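You operate a simulated robot arm through the tools that you are given. There is no shell and no other tool. Be economical: measure what you need, move in short steps, check, and stop when the job is done.

The job below is to be done with a simulated robot arm. You get a single attempt, and the scene is never put back.

TASK
Open the sliding table of the pull tester.
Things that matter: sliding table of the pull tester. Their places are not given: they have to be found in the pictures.

Only the result counts: the job must be done as asked and must still hold three seconds after the hand-in. Knocking over, shifting, dropping, spilling or breaking anything else fails it.

THE ROBOT
A 7-joint arm with a two-finger parallel gripper, fixed in place. Base frame: the origin is at the foot of the arm, x ahead of it, y to its left, z up. Readings come in mm, rad, newtons and seconds.
With the tool pointing down near the work surface it reaches from about 300 to 700 mm from the base axis. Its first joint turns from -1.152 to 1.152 rad. Payload 1.57 kg.
Tool frame: the origin (TCP) lies between the finger pads and is the grasp point; the fingertips stand 30 mm ahead of it; z points along the fingers, y is the line along which they close. Largest opening 110 mm; finger width 24, thickness 12; the body of the gripper, 48 by 112 mm, starts 78 mm behind the TCP.
Orientation is that of the tool frame in the base frame, as a unit quaternion [x, y, z, w]. With the fingers straight down and closing along the base's y, the tool's x points along the base's -x, its y along +y and its z along -z.

THE INTERFACE
- The arm moves only by the tool play_rows. Its argument "rows" is a list of rows, each a list of 6 numbers: the shift along the tool's x, y, z in units of 25 mm (1.0 is 25 mm), then the turn, a rotation vector about the tool's x, y, z in units of 6 degrees (1.0 is 6 degrees). In form: [[tx, ty, tz, ax, ay, az], ...]. A call has 1 to 20 rows; each row shifts and turns the commanded pose from where the row before left it, along the tool's axes as they then stand. "claw" is the finger opening in m, from 0 to 0.11, set as the call begins (left out, the last holds). A call with a number of a shift or a turn outside -1 to 1 is refused whole. Rows are played at 5 a second. More than 50 mm and 0.15 rad between two rows, or a gripper value outside its range, and nothing of the call is played. Where a pose cannot be reached the arm comes as near as it can. A force on the tool above 40 N (or 10 N above the force at the start of the call, whichever is more), or a blocked arm, ends the call early, and 0.2 s more pass. The fingers move at their own pace (about 108 mm/s each) and stop on an object; they squeeze with about 29 N. The grip force told is the motor's: it shows also when the fingers shut on nothing. Time passes only in rows, and 0.2 s behind the last, so rows that do not move let the fingers close. It gives the time, the measured TCP pose, the force on the tool (base axes), the opening and the grip force at its end, in the units of the frame above (readings bear some noise).
- Cameras (640 x 400 px; columns grow to the right, rows downward): "scene" is fixed at [158, -402.6, 1414.4]; the picture's right is [0.68, -0.74, 0.00], its down [-0.41, -0.37, -0.83] and it looks along [0.61, 0.56, -0.55] (base axes); focal length 370 px, centre (320, 200). "wrist" rides on the gripper at [-36, 0, -80] in the tool frame; the picture's right is [0.00, -1.00, 0.00], its down [0.97, 0.00, -0.24] and it looks along [0.24, 0.00, 0.97] (tool axes); focal length 218 px, centre (320, 200).
- snapshot(camera): a new picture of that camera. It takes no simulated time.
- probe_pixels(camera, pixels): for up to 12 pixels [column, row] of the newest picture of that camera ("zoom" is the newest enlarged one), the place [x, y, z] in the base frame of the surface seen there, good to about 2 mm, but the place of the scene camera against the robot may be out by one fixed shift of up to 25 mm in any direction. It takes no simulated time.
- inspect(camera, box): a new picture of the part [left, top, right, bottom] of that camera's present view, enlarged. It takes no simulated time.
- close_job(): hands the job in; it is judged then, once.

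Work in short steps. Measure before you move; look again where a grasp or a placing could have gone wrong, and mend it. You have 60 turns and 22 pictures in all, those below and enlarged ones among them. Open the gripper and draw the arm clear of the work before you hand the job in, unless the task says otherwise; then end with one line.

The tools are called after "Request:" by a JSON object that holds its "op" and its "data". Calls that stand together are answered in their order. play_rows: Moves the arm, as the interface text tells. Its arguments: {"type":"object","properties":{"rows":{"type":"array","items":{"type":"array","items":{"type":"number"}}},"claw":{"type":"number"}},"required":["rows"]} The other tools are called the same way: snapshot (camera) takes a picture; probe_pixels (camera, pixels) gives the place of the surface under pixels of a picture; inspect (camera, box) takes an enlarged picture of a part of a camera's view; close_job () hands the job in.

At the start:

```text
clock: 0.0
eef_pos: [410.9, 97.5, 1099.1]
tool_rot: [0.001, 1.0, 0.0, 0.001]
force: [0.0, 0.2, 0.0]
finger_gap: 109.9
grip_force: 0.1
```

scene: 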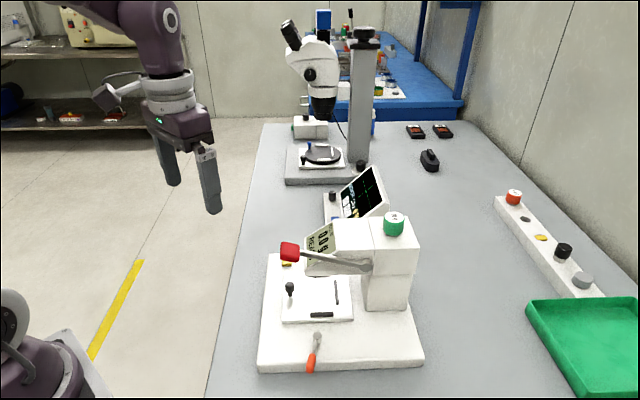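
wrist: 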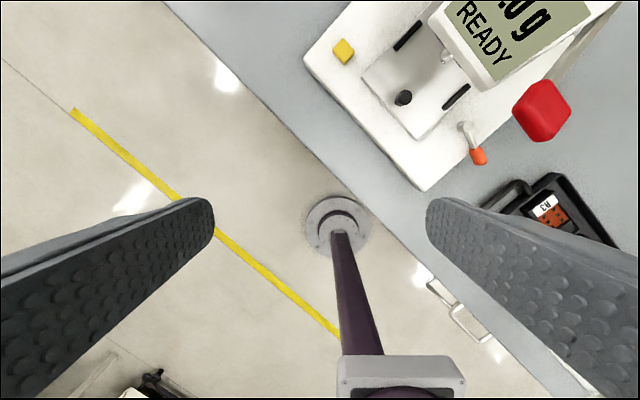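

The pull tester seems to be the white device with the display, at scene (340,300). I'll enlarge that area to see the table and its handle.

Request:
{"op": "inspect", "data": {"camera": "scene", "box": [240, 200, 440, 390]}}

Request:
{"op": "inspect", "data": {"camera": "wrist", "box": [290, 0, 640, 219]}}

```text
2.11 times, centred on (340, 295) of scene
```

zoom: 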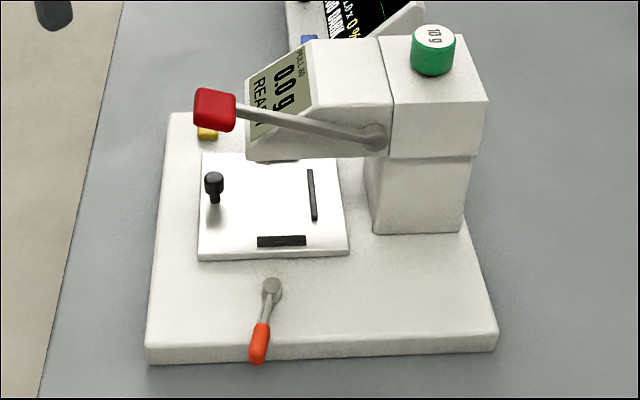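

```text
1.83 times, centred on (465, 110) of wrist
```

zoom: 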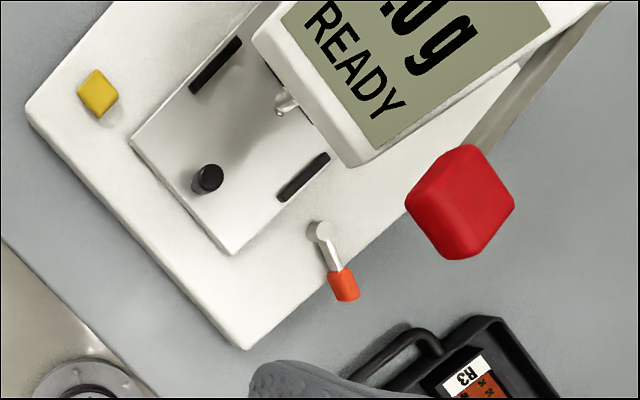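

The table has a black knob at zoom (208,180), and there's an orange lever beside it that may be a lock. I'll probe both, along with the table corners and edges, in the wrist zoom.

Request:
{"op": "probe_pixels", "data": {"camera": "zoom", "pixels": [[211, 175], [200, 190], [133, 142], [232, 250], [170, 190], [320, 232], [332, 260], [345, 290], [98, 90], [245, 345], [30, 110], [460, 200]]}}

Request:
{"op": "probe_pixels", "data": {"camera": "scene", "pixels": [[290, 287], [290, 295], [284, 322], [351, 320], [287, 278], [317, 336], [313, 362], [290, 252], [258, 368], [422, 360], [325, 338], [268, 256]]}}

```text
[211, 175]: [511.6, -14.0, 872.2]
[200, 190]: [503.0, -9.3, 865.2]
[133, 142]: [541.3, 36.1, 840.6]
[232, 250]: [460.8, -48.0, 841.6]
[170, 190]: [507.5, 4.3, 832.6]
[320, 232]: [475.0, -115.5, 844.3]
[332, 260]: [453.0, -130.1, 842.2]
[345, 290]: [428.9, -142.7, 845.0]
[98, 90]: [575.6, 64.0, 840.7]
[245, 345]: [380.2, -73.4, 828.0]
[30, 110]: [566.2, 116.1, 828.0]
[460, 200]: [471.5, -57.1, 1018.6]
```

```text
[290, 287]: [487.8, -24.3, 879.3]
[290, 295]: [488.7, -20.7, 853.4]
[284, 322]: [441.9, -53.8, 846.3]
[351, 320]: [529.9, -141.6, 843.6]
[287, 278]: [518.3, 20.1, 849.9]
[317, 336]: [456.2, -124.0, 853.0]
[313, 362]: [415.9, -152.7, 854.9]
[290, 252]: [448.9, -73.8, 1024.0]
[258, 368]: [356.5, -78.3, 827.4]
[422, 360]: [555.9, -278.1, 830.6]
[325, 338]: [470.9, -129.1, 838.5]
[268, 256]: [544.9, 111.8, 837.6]
```

The table front edge runs along about (-0.7,-0.7), so it should slide out along about (-0.7,+0.7) with the knob at about (508,-13,868). Next I probe the overhanging display and red handle for clearance.

Request:
{"op": "probe_pixels", "data": {"camera": "zoom", "pixels": [[352, 160], [262, 38], [375, 150], [412, 200], [445, 252], [508, 200], [470, 150], [285, 103], [220, 180], [207, 168], [305, 180], [215, 65]]}}

Request:
{"op": "probe_pixels", "data": {"camera": "scene", "pixels": [[283, 245], [283, 258], [297, 260], [309, 238], [306, 270], [318, 274], [286, 286], [293, 286], [290, 283], [290, 291], [332, 224], [338, 290]]}}

```text
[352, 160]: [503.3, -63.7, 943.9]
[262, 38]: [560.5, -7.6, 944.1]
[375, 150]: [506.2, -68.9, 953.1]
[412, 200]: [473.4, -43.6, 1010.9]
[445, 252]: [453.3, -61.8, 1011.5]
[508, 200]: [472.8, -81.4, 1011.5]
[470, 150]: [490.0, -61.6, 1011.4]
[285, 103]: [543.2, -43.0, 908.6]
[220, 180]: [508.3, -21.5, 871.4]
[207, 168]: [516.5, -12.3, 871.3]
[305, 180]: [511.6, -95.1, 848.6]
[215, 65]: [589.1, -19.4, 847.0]
```

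```text
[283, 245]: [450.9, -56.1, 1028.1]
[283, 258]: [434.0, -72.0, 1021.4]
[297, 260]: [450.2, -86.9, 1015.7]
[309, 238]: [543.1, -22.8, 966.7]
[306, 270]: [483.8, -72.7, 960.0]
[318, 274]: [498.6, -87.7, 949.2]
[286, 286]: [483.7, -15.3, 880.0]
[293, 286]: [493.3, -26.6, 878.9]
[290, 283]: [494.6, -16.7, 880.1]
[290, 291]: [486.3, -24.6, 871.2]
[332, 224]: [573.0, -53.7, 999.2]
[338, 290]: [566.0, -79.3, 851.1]
```

The knob head is at about (511,-14,864). The display edge sits 30 mm behind it at z 944, and the red handle is about 60 mm to the side. I'll approach tilted from the front, first yawing the tool 45° where it is and then tilting 42°.

Request:
{"op": "play_rows", "data": {"rows": [[0, 0, 0, 0, 0, 1], [0, 0, 0, 0, 0, 1], [0, 0, 0, 0, 0, 1], [0, 0, 0, 0, 0, 1], [0, 0, 0, 0, 0, 1], [0, 0, 0, 0, 0, 1], [0, 0, 0, 0, 0, 1], [0, 0, 0, 0, 0, 0.5], [0, 0, 0, 0, -1, 0], [0, 0, 0, 0, -1, 0], [0, 0, 0, 0, -1, 0], [0, 0, 0, 0, -1, 0], [0, 0, 0, 0, -1, 0], [0, 0, 0, 0, -1, 0], [0, 0, 0, 0, -1, 0], [0, 0, 0, 0, 0, 0]], "claw": 0.06}}

```text
clock: 3.4
eef_pos: [411.4, 97.9, 1100.0]
tool_rot: [0.359, 0.862, -0.138, 0.331]
force: [-0.3, 0.3, -0.3]
finger_gap: 60.0
grip_force: 0.0
```

The orientation came out as planned: tool z is (0.47,-0.48,-0.74). I move to a pre-grasp point 80 mm back from the knob along the tool axis.

Request:
{"op": "play_rows", "data": {"rows": [[0.47, -0.083, 0.7, 0, 0, 0], [0.47, -0.083, 0.7, 0, 0, 0], [0.47, -0.083, 0.8, 0, 0, 0], [0.47, -0.083, 0.8, 0, 0, 0], [0, 0, 0.8, 0, 0, 0], [0, 0, 0.8, 0, 0, 0], [0, 0, 0.8, 0, 0, 0], [0, 0, 0.8, 0, 0, 0], [0, 0, 0.9, 0, 0, 0], [0, 0, 0, 0, 0, 0]]}}

Request:
{"op": "snapshot", "data": {"camera": "wrist"}}

Request:
{"op": "snapshot", "data": {"camera": "scene"}}

```text
clock: 5.6
eef_pos: [443.4, 57.6, 991.1]
tool_rot: [0.358, 0.862, -0.137, 0.331]
force: [0.8, -0.3, 0.5]
finger_gap: 60.2
grip_force: 0.0
out of reach, approached as far as the arm can: row 6, 7, 8, 9
```

```text
17 pictures are left
```

wrist: 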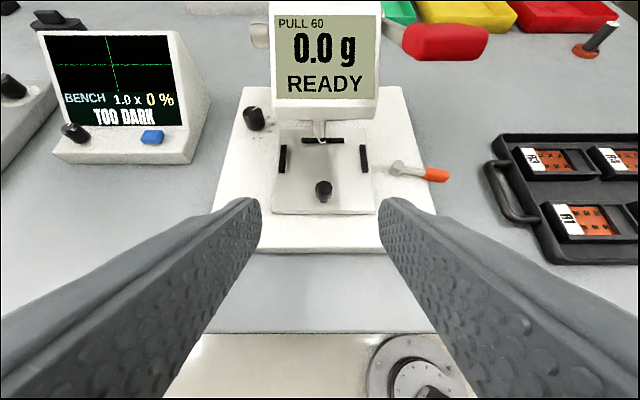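

```text
16 pictures are left
```

scene: 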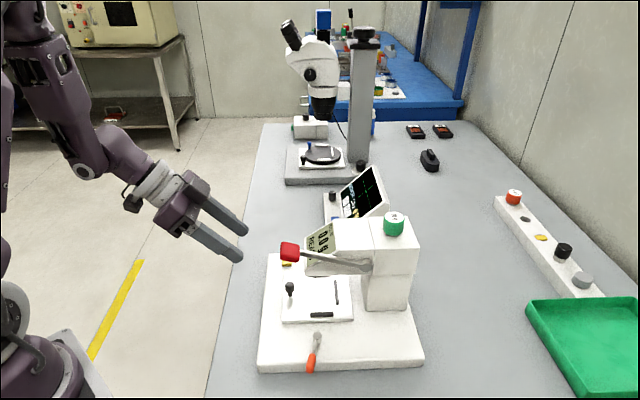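

The 42° tilt runs out of reach at row 6. I'll reduce it to about 24°, which still clears the handle and display.

Request:
{"op": "play_rows", "data": {"rows": [[0, 0, 0, 0, 1, 0], [0, 0, 0, 0, 1, 0], [0, 0, 0, 0, 1, 0], [0, 0, 0, 0, 0, 0]]}}

```text
clock: 6.6
eef_pos: [443.1, 57.9, 990.6]
tool_rot: [0.374, 0.904, -0.078, 0.193]
force: [0.0, -0.2, -0.1]
finger_gap: 59.9
grip_force: 0.0
```

Now I move to a point 60 mm short of the knob with the new tilt.

Request:
{"op": "play_rows", "data": {"rows": [[-0.388, -0.028, 0.797, 0, 0, 0], [-0.388, -0.028, 0.797, 0, 0, 0], [-0.388, -0.028, 0.797, 0, 0, 0], [-0.388, -0.028, 0.797, 0, 0, 0], [0, 0, 0, 0, 0, 0]]}}

Request:
{"op": "snapshot", "data": {"camera": "wrist"}}

```text
clock: 7.8
eef_pos: [488.3, 7.0, 933.4]
tool_rot: [0.374, 0.904, -0.079, 0.192]
force: [0.3, 0.8, -0.3]
finger_gap: 59.9
grip_force: 0.0
```

```text
15 pictures are left
```

wrist: 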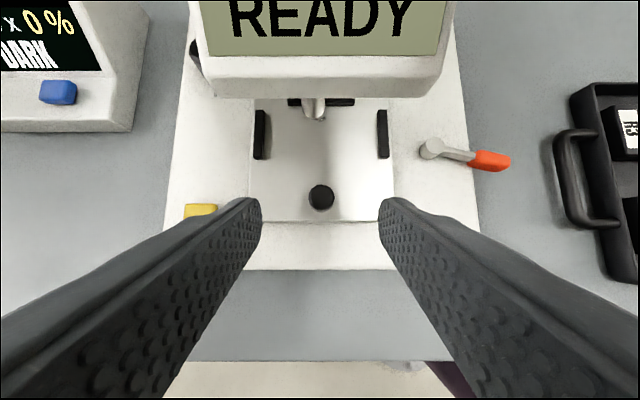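

I've reached the pre-grasp and the knob is centred at (321,197). I probe it again from here, along with the table top.

Request:
{"op": "probe_pixels", "data": {"camera": "wrist", "pixels": [[321, 190], [321, 205], [311, 197], [331, 197], [321, 197], [360, 200], [290, 212], [320, 230], [430, 148], [490, 160], [470, 158], [405, 190]]}}

Request:
{"op": "inspect", "data": {"camera": "wrist", "box": [160, 80, 520, 280]}}

```text
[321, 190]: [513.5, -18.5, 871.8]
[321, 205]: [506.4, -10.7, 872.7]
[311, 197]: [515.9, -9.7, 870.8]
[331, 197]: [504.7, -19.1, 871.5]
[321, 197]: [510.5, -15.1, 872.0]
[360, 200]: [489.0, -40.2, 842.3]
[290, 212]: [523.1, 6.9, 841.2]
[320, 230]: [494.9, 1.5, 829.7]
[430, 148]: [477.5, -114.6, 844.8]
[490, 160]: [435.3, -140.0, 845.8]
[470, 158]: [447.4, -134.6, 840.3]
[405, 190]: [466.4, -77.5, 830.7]
```

```text
1.78 times, centred on (340, 180) of wrist
```

zoom: 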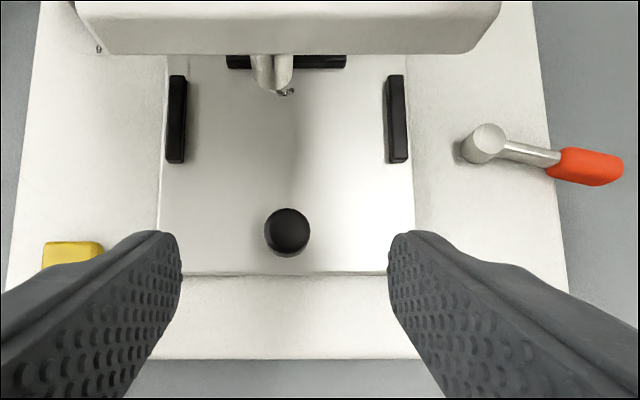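

The knob centre is (510.5,-14.7), top 872, and the table top is about 842. I advance 60 mm along the tool axis, then close.

Request:
{"op": "play_rows", "data": {"rows": [[0, 0, 0.6, 0, 0, 0], [0, 0, 0.6, 0, 0, 0], [0, 0, 0.6, 0, 0, 0], [-0.02, 0.01, 0.6, 0, 0, 0], [0, 0, 0, 0, 0, 0]]}}

Request:
{"op": "play_rows", "data": {"rows": [[0, 0, 0, 0, 0, 0], [0, 0, 0, 0, 0, 0], [0, 0, 0, 0, 0, 0], [0, 0, 0, 0, 0, 0]], "claw": 0.0}}

Request:
{"op": "inspect", "data": {"camera": "scene", "box": [200, 190, 440, 390]}}

```text
clock: 9.0
eef_pos: [505.7, -10.3, 880.3]
tool_rot: [0.376, 0.903, -0.079, 0.192]
force: [-0.2, 0.7, -0.4]
finger_gap: 59.9
grip_force: 0.0
```

```text
clock: 10.0
eef_pos: [506.2, -11.6, 879.6]
tool_rot: [0.375, 0.903, -0.08, 0.193]
force: [-4.2, -4.6, -1.0]
finger_gap: 18.4
grip_force: 33.1
```

```text
2.00 times, centred on (320, 290) of scene
```

zoom: 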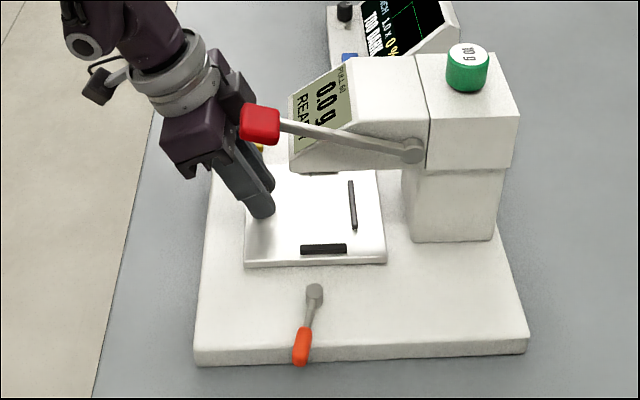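

The knob is held with an 18.4 mm gap. I pull it gently along u in 5 mm steps to see whether the table moves.

Request:
{"op": "play_rows", "data": {"rows": [[0.183, 0, -0.081, 0, 0, 0], [0.183, 0, -0.081, 0, 0, 0], [0.183, 0, -0.081, 0, 0, 0], [0, 0, 0, 0, 0, 0]]}}

Request:
{"op": "inspect", "data": {"camera": "scene", "box": [200, 190, 440, 390]}}

```text
clock: 11.0
eef_pos: [495.9, -0.7, 879.8]
tool_rot: [0.375, 0.903, -0.079, 0.192]
force: [-7.1, -10.3, 11.3]
finger_gap: 18.4
grip_force: 32.8
```

```text
2.00 times, centred on (320, 290) of scene
```

zoom: 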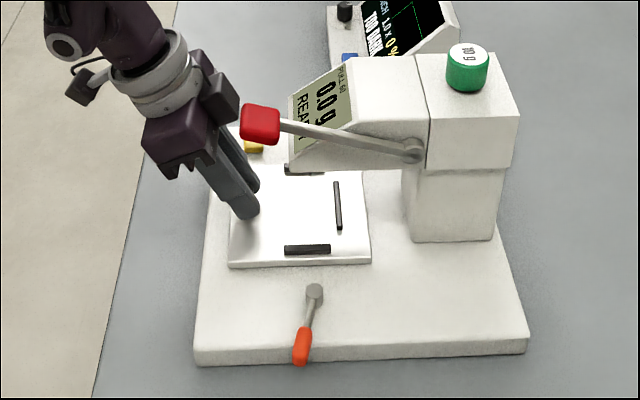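

The table moves with the knob, and the force is low. I keep pulling, easing slightly sideways and up to relieve the side force.

Request:
{"op": "play_rows", "data": {"rows": [[0.183, -0.06, -0.09, 0, 0, 0], [0.183, -0.02, -0.09, 0, 0, 0], [0.183, 0, -0.081, 0, 0, 0], [0.183, 0, -0.081, 0, 0, 0], [0.183, 0, -0.081, 0, 0, 0], [0.183, 0, -0.081, 0, 0, 0], [0, 0, 0, 0, 0, 0]]}}

```text
clock: 12.6
eef_pos: [473.7, 20.2, 879.5]
tool_rot: [0.374, 0.904, -0.079, 0.192]
force: [9.6, 7.3, 4.4]
finger_gap: 18.5
grip_force: 33.0
```

It has moved about 45 mm and is still free. I continue with a small sideways correction back.

Request:
{"op": "play_rows", "data": {"rows": [[0.183, 0.04, -0.081, 0, 0, 0], [0.183, 0, -0.081, 0, 0, 0], [0.183, 0, -0.081, 0, 0, 0], [0.183, 0, -0.081, 0, 0, 0], [0.183, 0, -0.081, 0, 0, 0], [0.183, 0, -0.081, 0, 0, 0], [0, 0, 0, 0, 0, 0]]}}

Request:
{"op": "inspect", "data": {"camera": "scene", "box": [200, 190, 440, 390]}}

```text
clock: 14.2
eef_pos: [451.9, 42.7, 879.5]
tool_rot: [0.375, 0.903, -0.079, 0.193]
force: [2.9, 1.3, 12.6]
finger_gap: 18.5
grip_force: 32.3
```

```text
2.00 times, centred on (320, 290) of scene
```

zoom: 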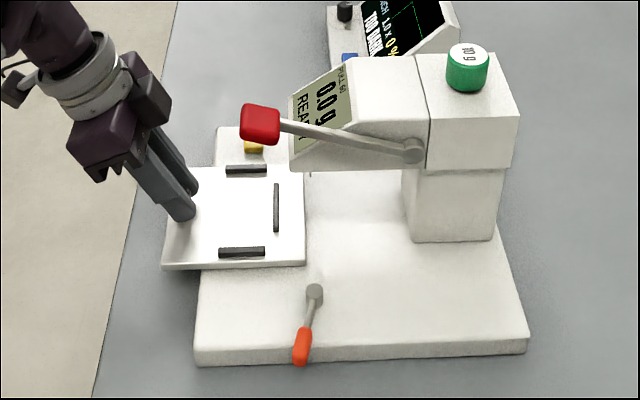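

The table has moved about 76 mm and the base hasn't shifted. I continue in small steps, watching for an end stop.

Request:
{"op": "play_rows", "data": {"rows": [[0.146, 0, -0.065, 0, 0, 0], [0.146, 0, -0.065, 0, 0, 0], [0.146, 0, -0.065, 0, 0, 0], [0.146, 0, -0.065, 0, 0, 0], [0, 0, 0, 0, 0, 0]]}}

```text
clock: 15.4
eef_pos: [441.8, 53.1, 879.3]
tool_rot: [0.375, 0.903, -0.079, 0.193]
force: [3.2, 2.1, 12.0]
finger_gap: 18.3
grip_force: 33.0
```

Still free, about 91 mm out. Another 16 mm.

Request:
{"op": "play_rows", "data": {"rows": [[0.146, 0, -0.068, 0, 0, 0], [0.146, 0, -0.068, 0, 0, 0], [0.146, 0, -0.068, 0, 0, 0], [0.146, 0, -0.068, 0, 0, 0], [0, 0, 0, 0, 0, 0]]}}

Request:
{"op": "inspect", "data": {"camera": "scene", "box": [200, 190, 440, 390]}}

```text
clock: 16.6
eef_pos: [429.8, 64.9, 878.7]
tool_rot: [0.375, 0.904, -0.079, 0.191]
force: [4.2, 0.4, -11.7]
finger_gap: 18.6
grip_force: 32.3
```

```text
2.00 times, centred on (320, 290) of scene
```

zoom: 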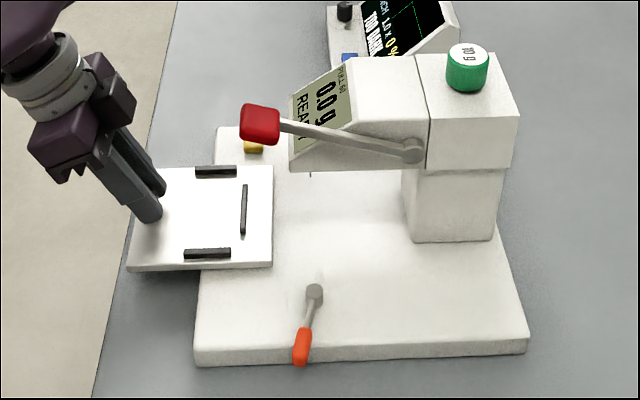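

About 108 mm out and still gliding without a stop. I go on in finer steps to find the end of travel.

Request:
{"op": "play_rows", "data": {"rows": [[0.11, 0, -0.045, 0, 0, 0], [0.11, 0, -0.045, 0, 0, 0], [0.11, 0, -0.045, 0, 0, 0], [0, 0, 0, 0, 0, 0]]}}

```text
clock: 17.6
eef_pos: [423.9, 70.7, 878.9]
tool_rot: [0.375, 0.903, -0.08, 0.193]
force: [-0.2, -2.8, -4.2]
finger_gap: 18.6
grip_force: 33.0
```

Request:
{"op": "play_rows", "data": {"rows": [[0.11, 0, -0.047, 0, 0, 0], [0.11, 0, -0.047, 0, 0, 0], [0.11, 0, -0.047, 0, 0, 0], [0, 0, 0, 0, 0, 0]]}}

```text
clock: 18.6
eef_pos: [419.6, 76.9, 880.5]
tool_rot: [0.376, 0.903, -0.08, 0.194]
force: [14.7, -19.1, 5.3]
finger_gap: 18.6
grip_force: 33.0
```

A resisting force of 24 N along -u at about 124 mm travel points to the end stop. One small nudge will confirm it.

Request:
{"op": "play_rows", "data": {"rows": [[0.07, 0, -0.03, 0, 0, 0], [0, 0, 0, 0, 0, 0]]}}

Request:
{"op": "inspect", "data": {"camera": "scene", "box": [180, 190, 440, 390]}}

```text
clock: 19.2
eef_pos: [416.8, 78.4, 880.3]
tool_rot: [0.375, 0.903, -0.08, 0.193]
force: [14.2, -18.3, -1.6]
finger_gap: 18.9
grip_force: 32.7
```

```text
2.00 times, centred on (310, 290) of scene
```

zoom: 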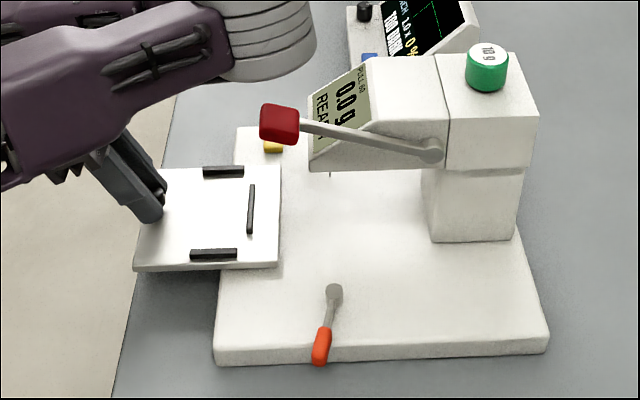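

The table is at its stop and the base hasn't moved, but the arm's elbow has swung over. I look at the full scene before releasing.

Request:
{"op": "snapshot", "data": {"camera": "scene"}}

```text
8 pictures are left
```

scene: 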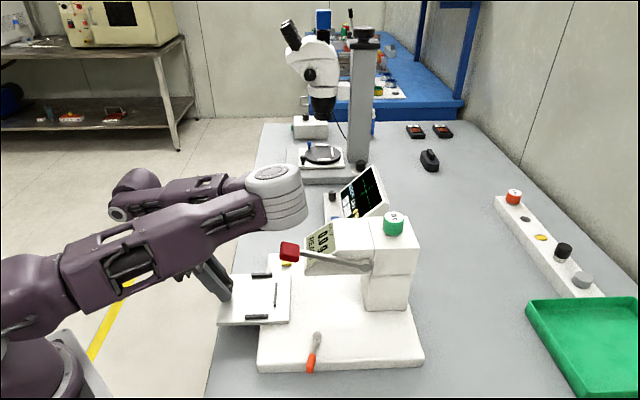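

The elbow at (280,200) is close to the red handle in the picture. I probe the depth to learn the real clearance.

Request:
{"op": "probe_pixels", "data": {"camera": "scene", "pixels": [[285, 228], [300, 212], [270, 228], [250, 215], [265, 190], [290, 245], [230, 225], [200, 190], [135, 205], [225, 300], [290, 318], [232, 282]]}}

```text
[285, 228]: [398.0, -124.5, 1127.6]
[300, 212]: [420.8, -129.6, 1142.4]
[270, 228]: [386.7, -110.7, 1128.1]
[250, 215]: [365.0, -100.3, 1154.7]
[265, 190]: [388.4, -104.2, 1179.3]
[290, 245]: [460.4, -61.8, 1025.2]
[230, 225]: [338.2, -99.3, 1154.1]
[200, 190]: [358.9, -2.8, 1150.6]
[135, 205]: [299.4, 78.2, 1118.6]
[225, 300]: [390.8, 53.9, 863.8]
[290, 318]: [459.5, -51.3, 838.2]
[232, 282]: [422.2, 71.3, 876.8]
```

The elbow is about 100 mm above the handle, so it's clear. I open the fingers in place.

Request:
{"op": "play_rows", "data": {"rows": [[0, 0, 0, 0, 0, 0], [0, 0, 0, 0, 0, 0], [0, 0, 0, 0, 0, 0]], "claw": 0.06}}

```text
clock: 20.0
eef_pos: [415.7, 78.9, 878.6]
tool_rot: [0.374, 0.904, -0.079, 0.192]
force: [-0.2, -0.1, -0.4]
finger_gap: 60.0
grip_force: 0.2
```

The knob is released with no force left. I back off along the tool axis in small steps and check.

Request:
{"op": "play_rows", "data": {"rows": [[0, 0, -0.4, 0, 0, 0], [0, 0, -0.4, 0, 0, 0], [0, 0, -0.4, 0, 0, 0], [0, 0, -0.4, 0, 0, 0], [0, 0, 0, 0, 0, 0]]}}

Request:
{"op": "snapshot", "data": {"camera": "scene"}}

```text
clock: 21.2
eef_pos: [413.1, 89.0, 915.1]
tool_rot: [0.374, 0.904, -0.08, 0.191]
force: [0.3, 0.4, 0.1]
finger_gap: 60.1
grip_force: 0.0
out of reach, approached as far as the arm can: row 3, 4
```

```text
7 pictures are left
```

scene: 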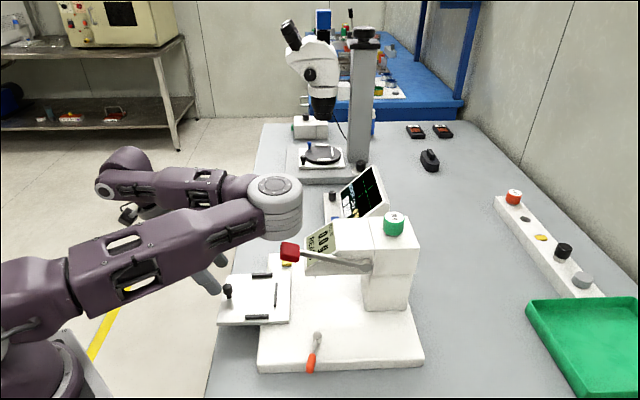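

The fingers are clear of the knob, but the elbow has dropped a little. I probe how near it is to the red handle.

Request:
{"op": "probe_pixels", "data": {"camera": "scene", "pixels": [[280, 236], [296, 228], [300, 205], [265, 230], [286, 249], [227, 290], [275, 185], [215, 282]]}}

```text
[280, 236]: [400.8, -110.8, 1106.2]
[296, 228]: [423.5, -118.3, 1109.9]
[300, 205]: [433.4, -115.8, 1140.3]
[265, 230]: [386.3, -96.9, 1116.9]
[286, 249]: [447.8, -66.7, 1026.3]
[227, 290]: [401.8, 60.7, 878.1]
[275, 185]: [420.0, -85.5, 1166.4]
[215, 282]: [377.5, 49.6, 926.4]
```

There is about 75 mm clearance. I go straight up in small steps while taking out some of the tilt, which should come back within reach.

Request:
{"op": "play_rows", "data": {"rows": [[-0.16, 0, -0.36, 0, 0.5, 0], [-0.14, 0, -0.37, 0, 0.5, 0], [-0.12, 0, -0.38, 0, 0.5, 0], [0, 0, 0, 0, 0, 0]]}}

Request:
{"op": "snapshot", "data": {"camera": "scene"}}

```text
clock: 22.2
eef_pos: [412.7, 88.9, 943.9]
tool_rot: [0.38, 0.916, -0.049, 0.121]
force: [0.2, -0.6, 0.0]
finger_gap: 60.0
grip_force: 0.0
```

```text
6 pictures are left
```

scene: 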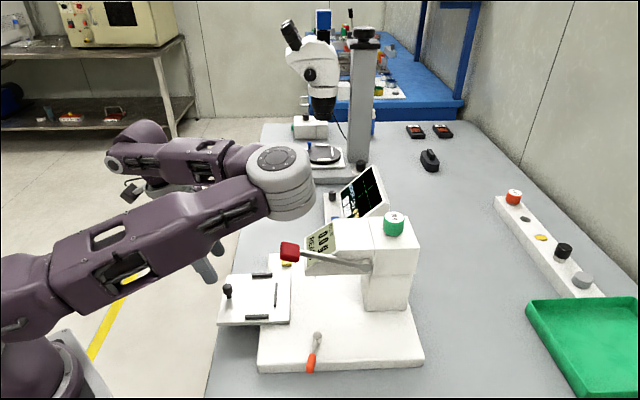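

The arm reached the pose and the elbow is rising. I lift another 50 mm the same way.

Request:
{"op": "play_rows", "data": {"rows": [[-0.1, 0, -0.39, 0, 0.4, 0], [-0.08, 0, -0.39, 0, 0.4, 0], [-0.07, 0, -0.39, 0, 0.4, 0], [-0.05, 0, -0.4, 0, 0.4, 0], [-0.03, 0, -0.4, 0, 0.4, 0], [0, 0, 0, 0, 0, 0]]}}

Request:
{"op": "inspect", "data": {"camera": "scene", "box": [160, 100, 460, 390]}}

Request:
{"op": "probe_pixels", "data": {"camera": "scene", "pixels": [[286, 250], [219, 324], [292, 324], [258, 368], [422, 360]]}}

```text
clock: 23.6
eef_pos: [411.6, 88.9, 994.6]
tool_rot: [0.384, 0.923, -0.009, 0.025]
force: [-0.4, -0.6, 0.6]
finger_gap: 60.0
grip_force: 0.0
```

```text
1.38 times, centred on (310, 245) of scene
```

zoom: 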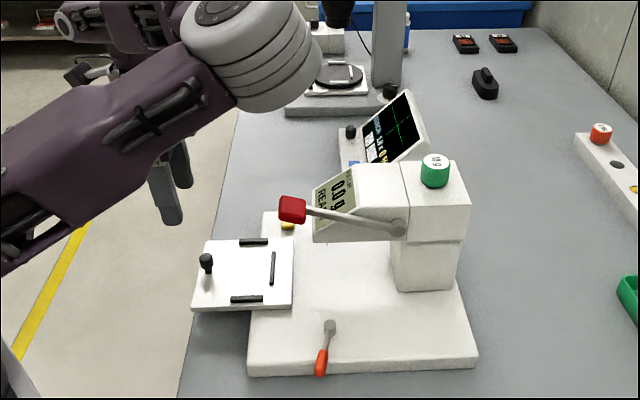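

```text
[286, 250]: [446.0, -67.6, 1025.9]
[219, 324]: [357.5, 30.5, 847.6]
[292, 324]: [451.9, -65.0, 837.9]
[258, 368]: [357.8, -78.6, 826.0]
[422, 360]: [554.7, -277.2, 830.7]
```

The table stands about 119 mm out at its stop, the base and handle are where they were, and the gripper is open and clear. I hand the job in.

Request:
{"op": "close_job", "data": {}}

```text
The job is handed in.
```

The pull tester's sliding table is open, pulled out about 119 mm to its stop, with the tester base and red handle unmoved and the arm open and clear when I handed it in.
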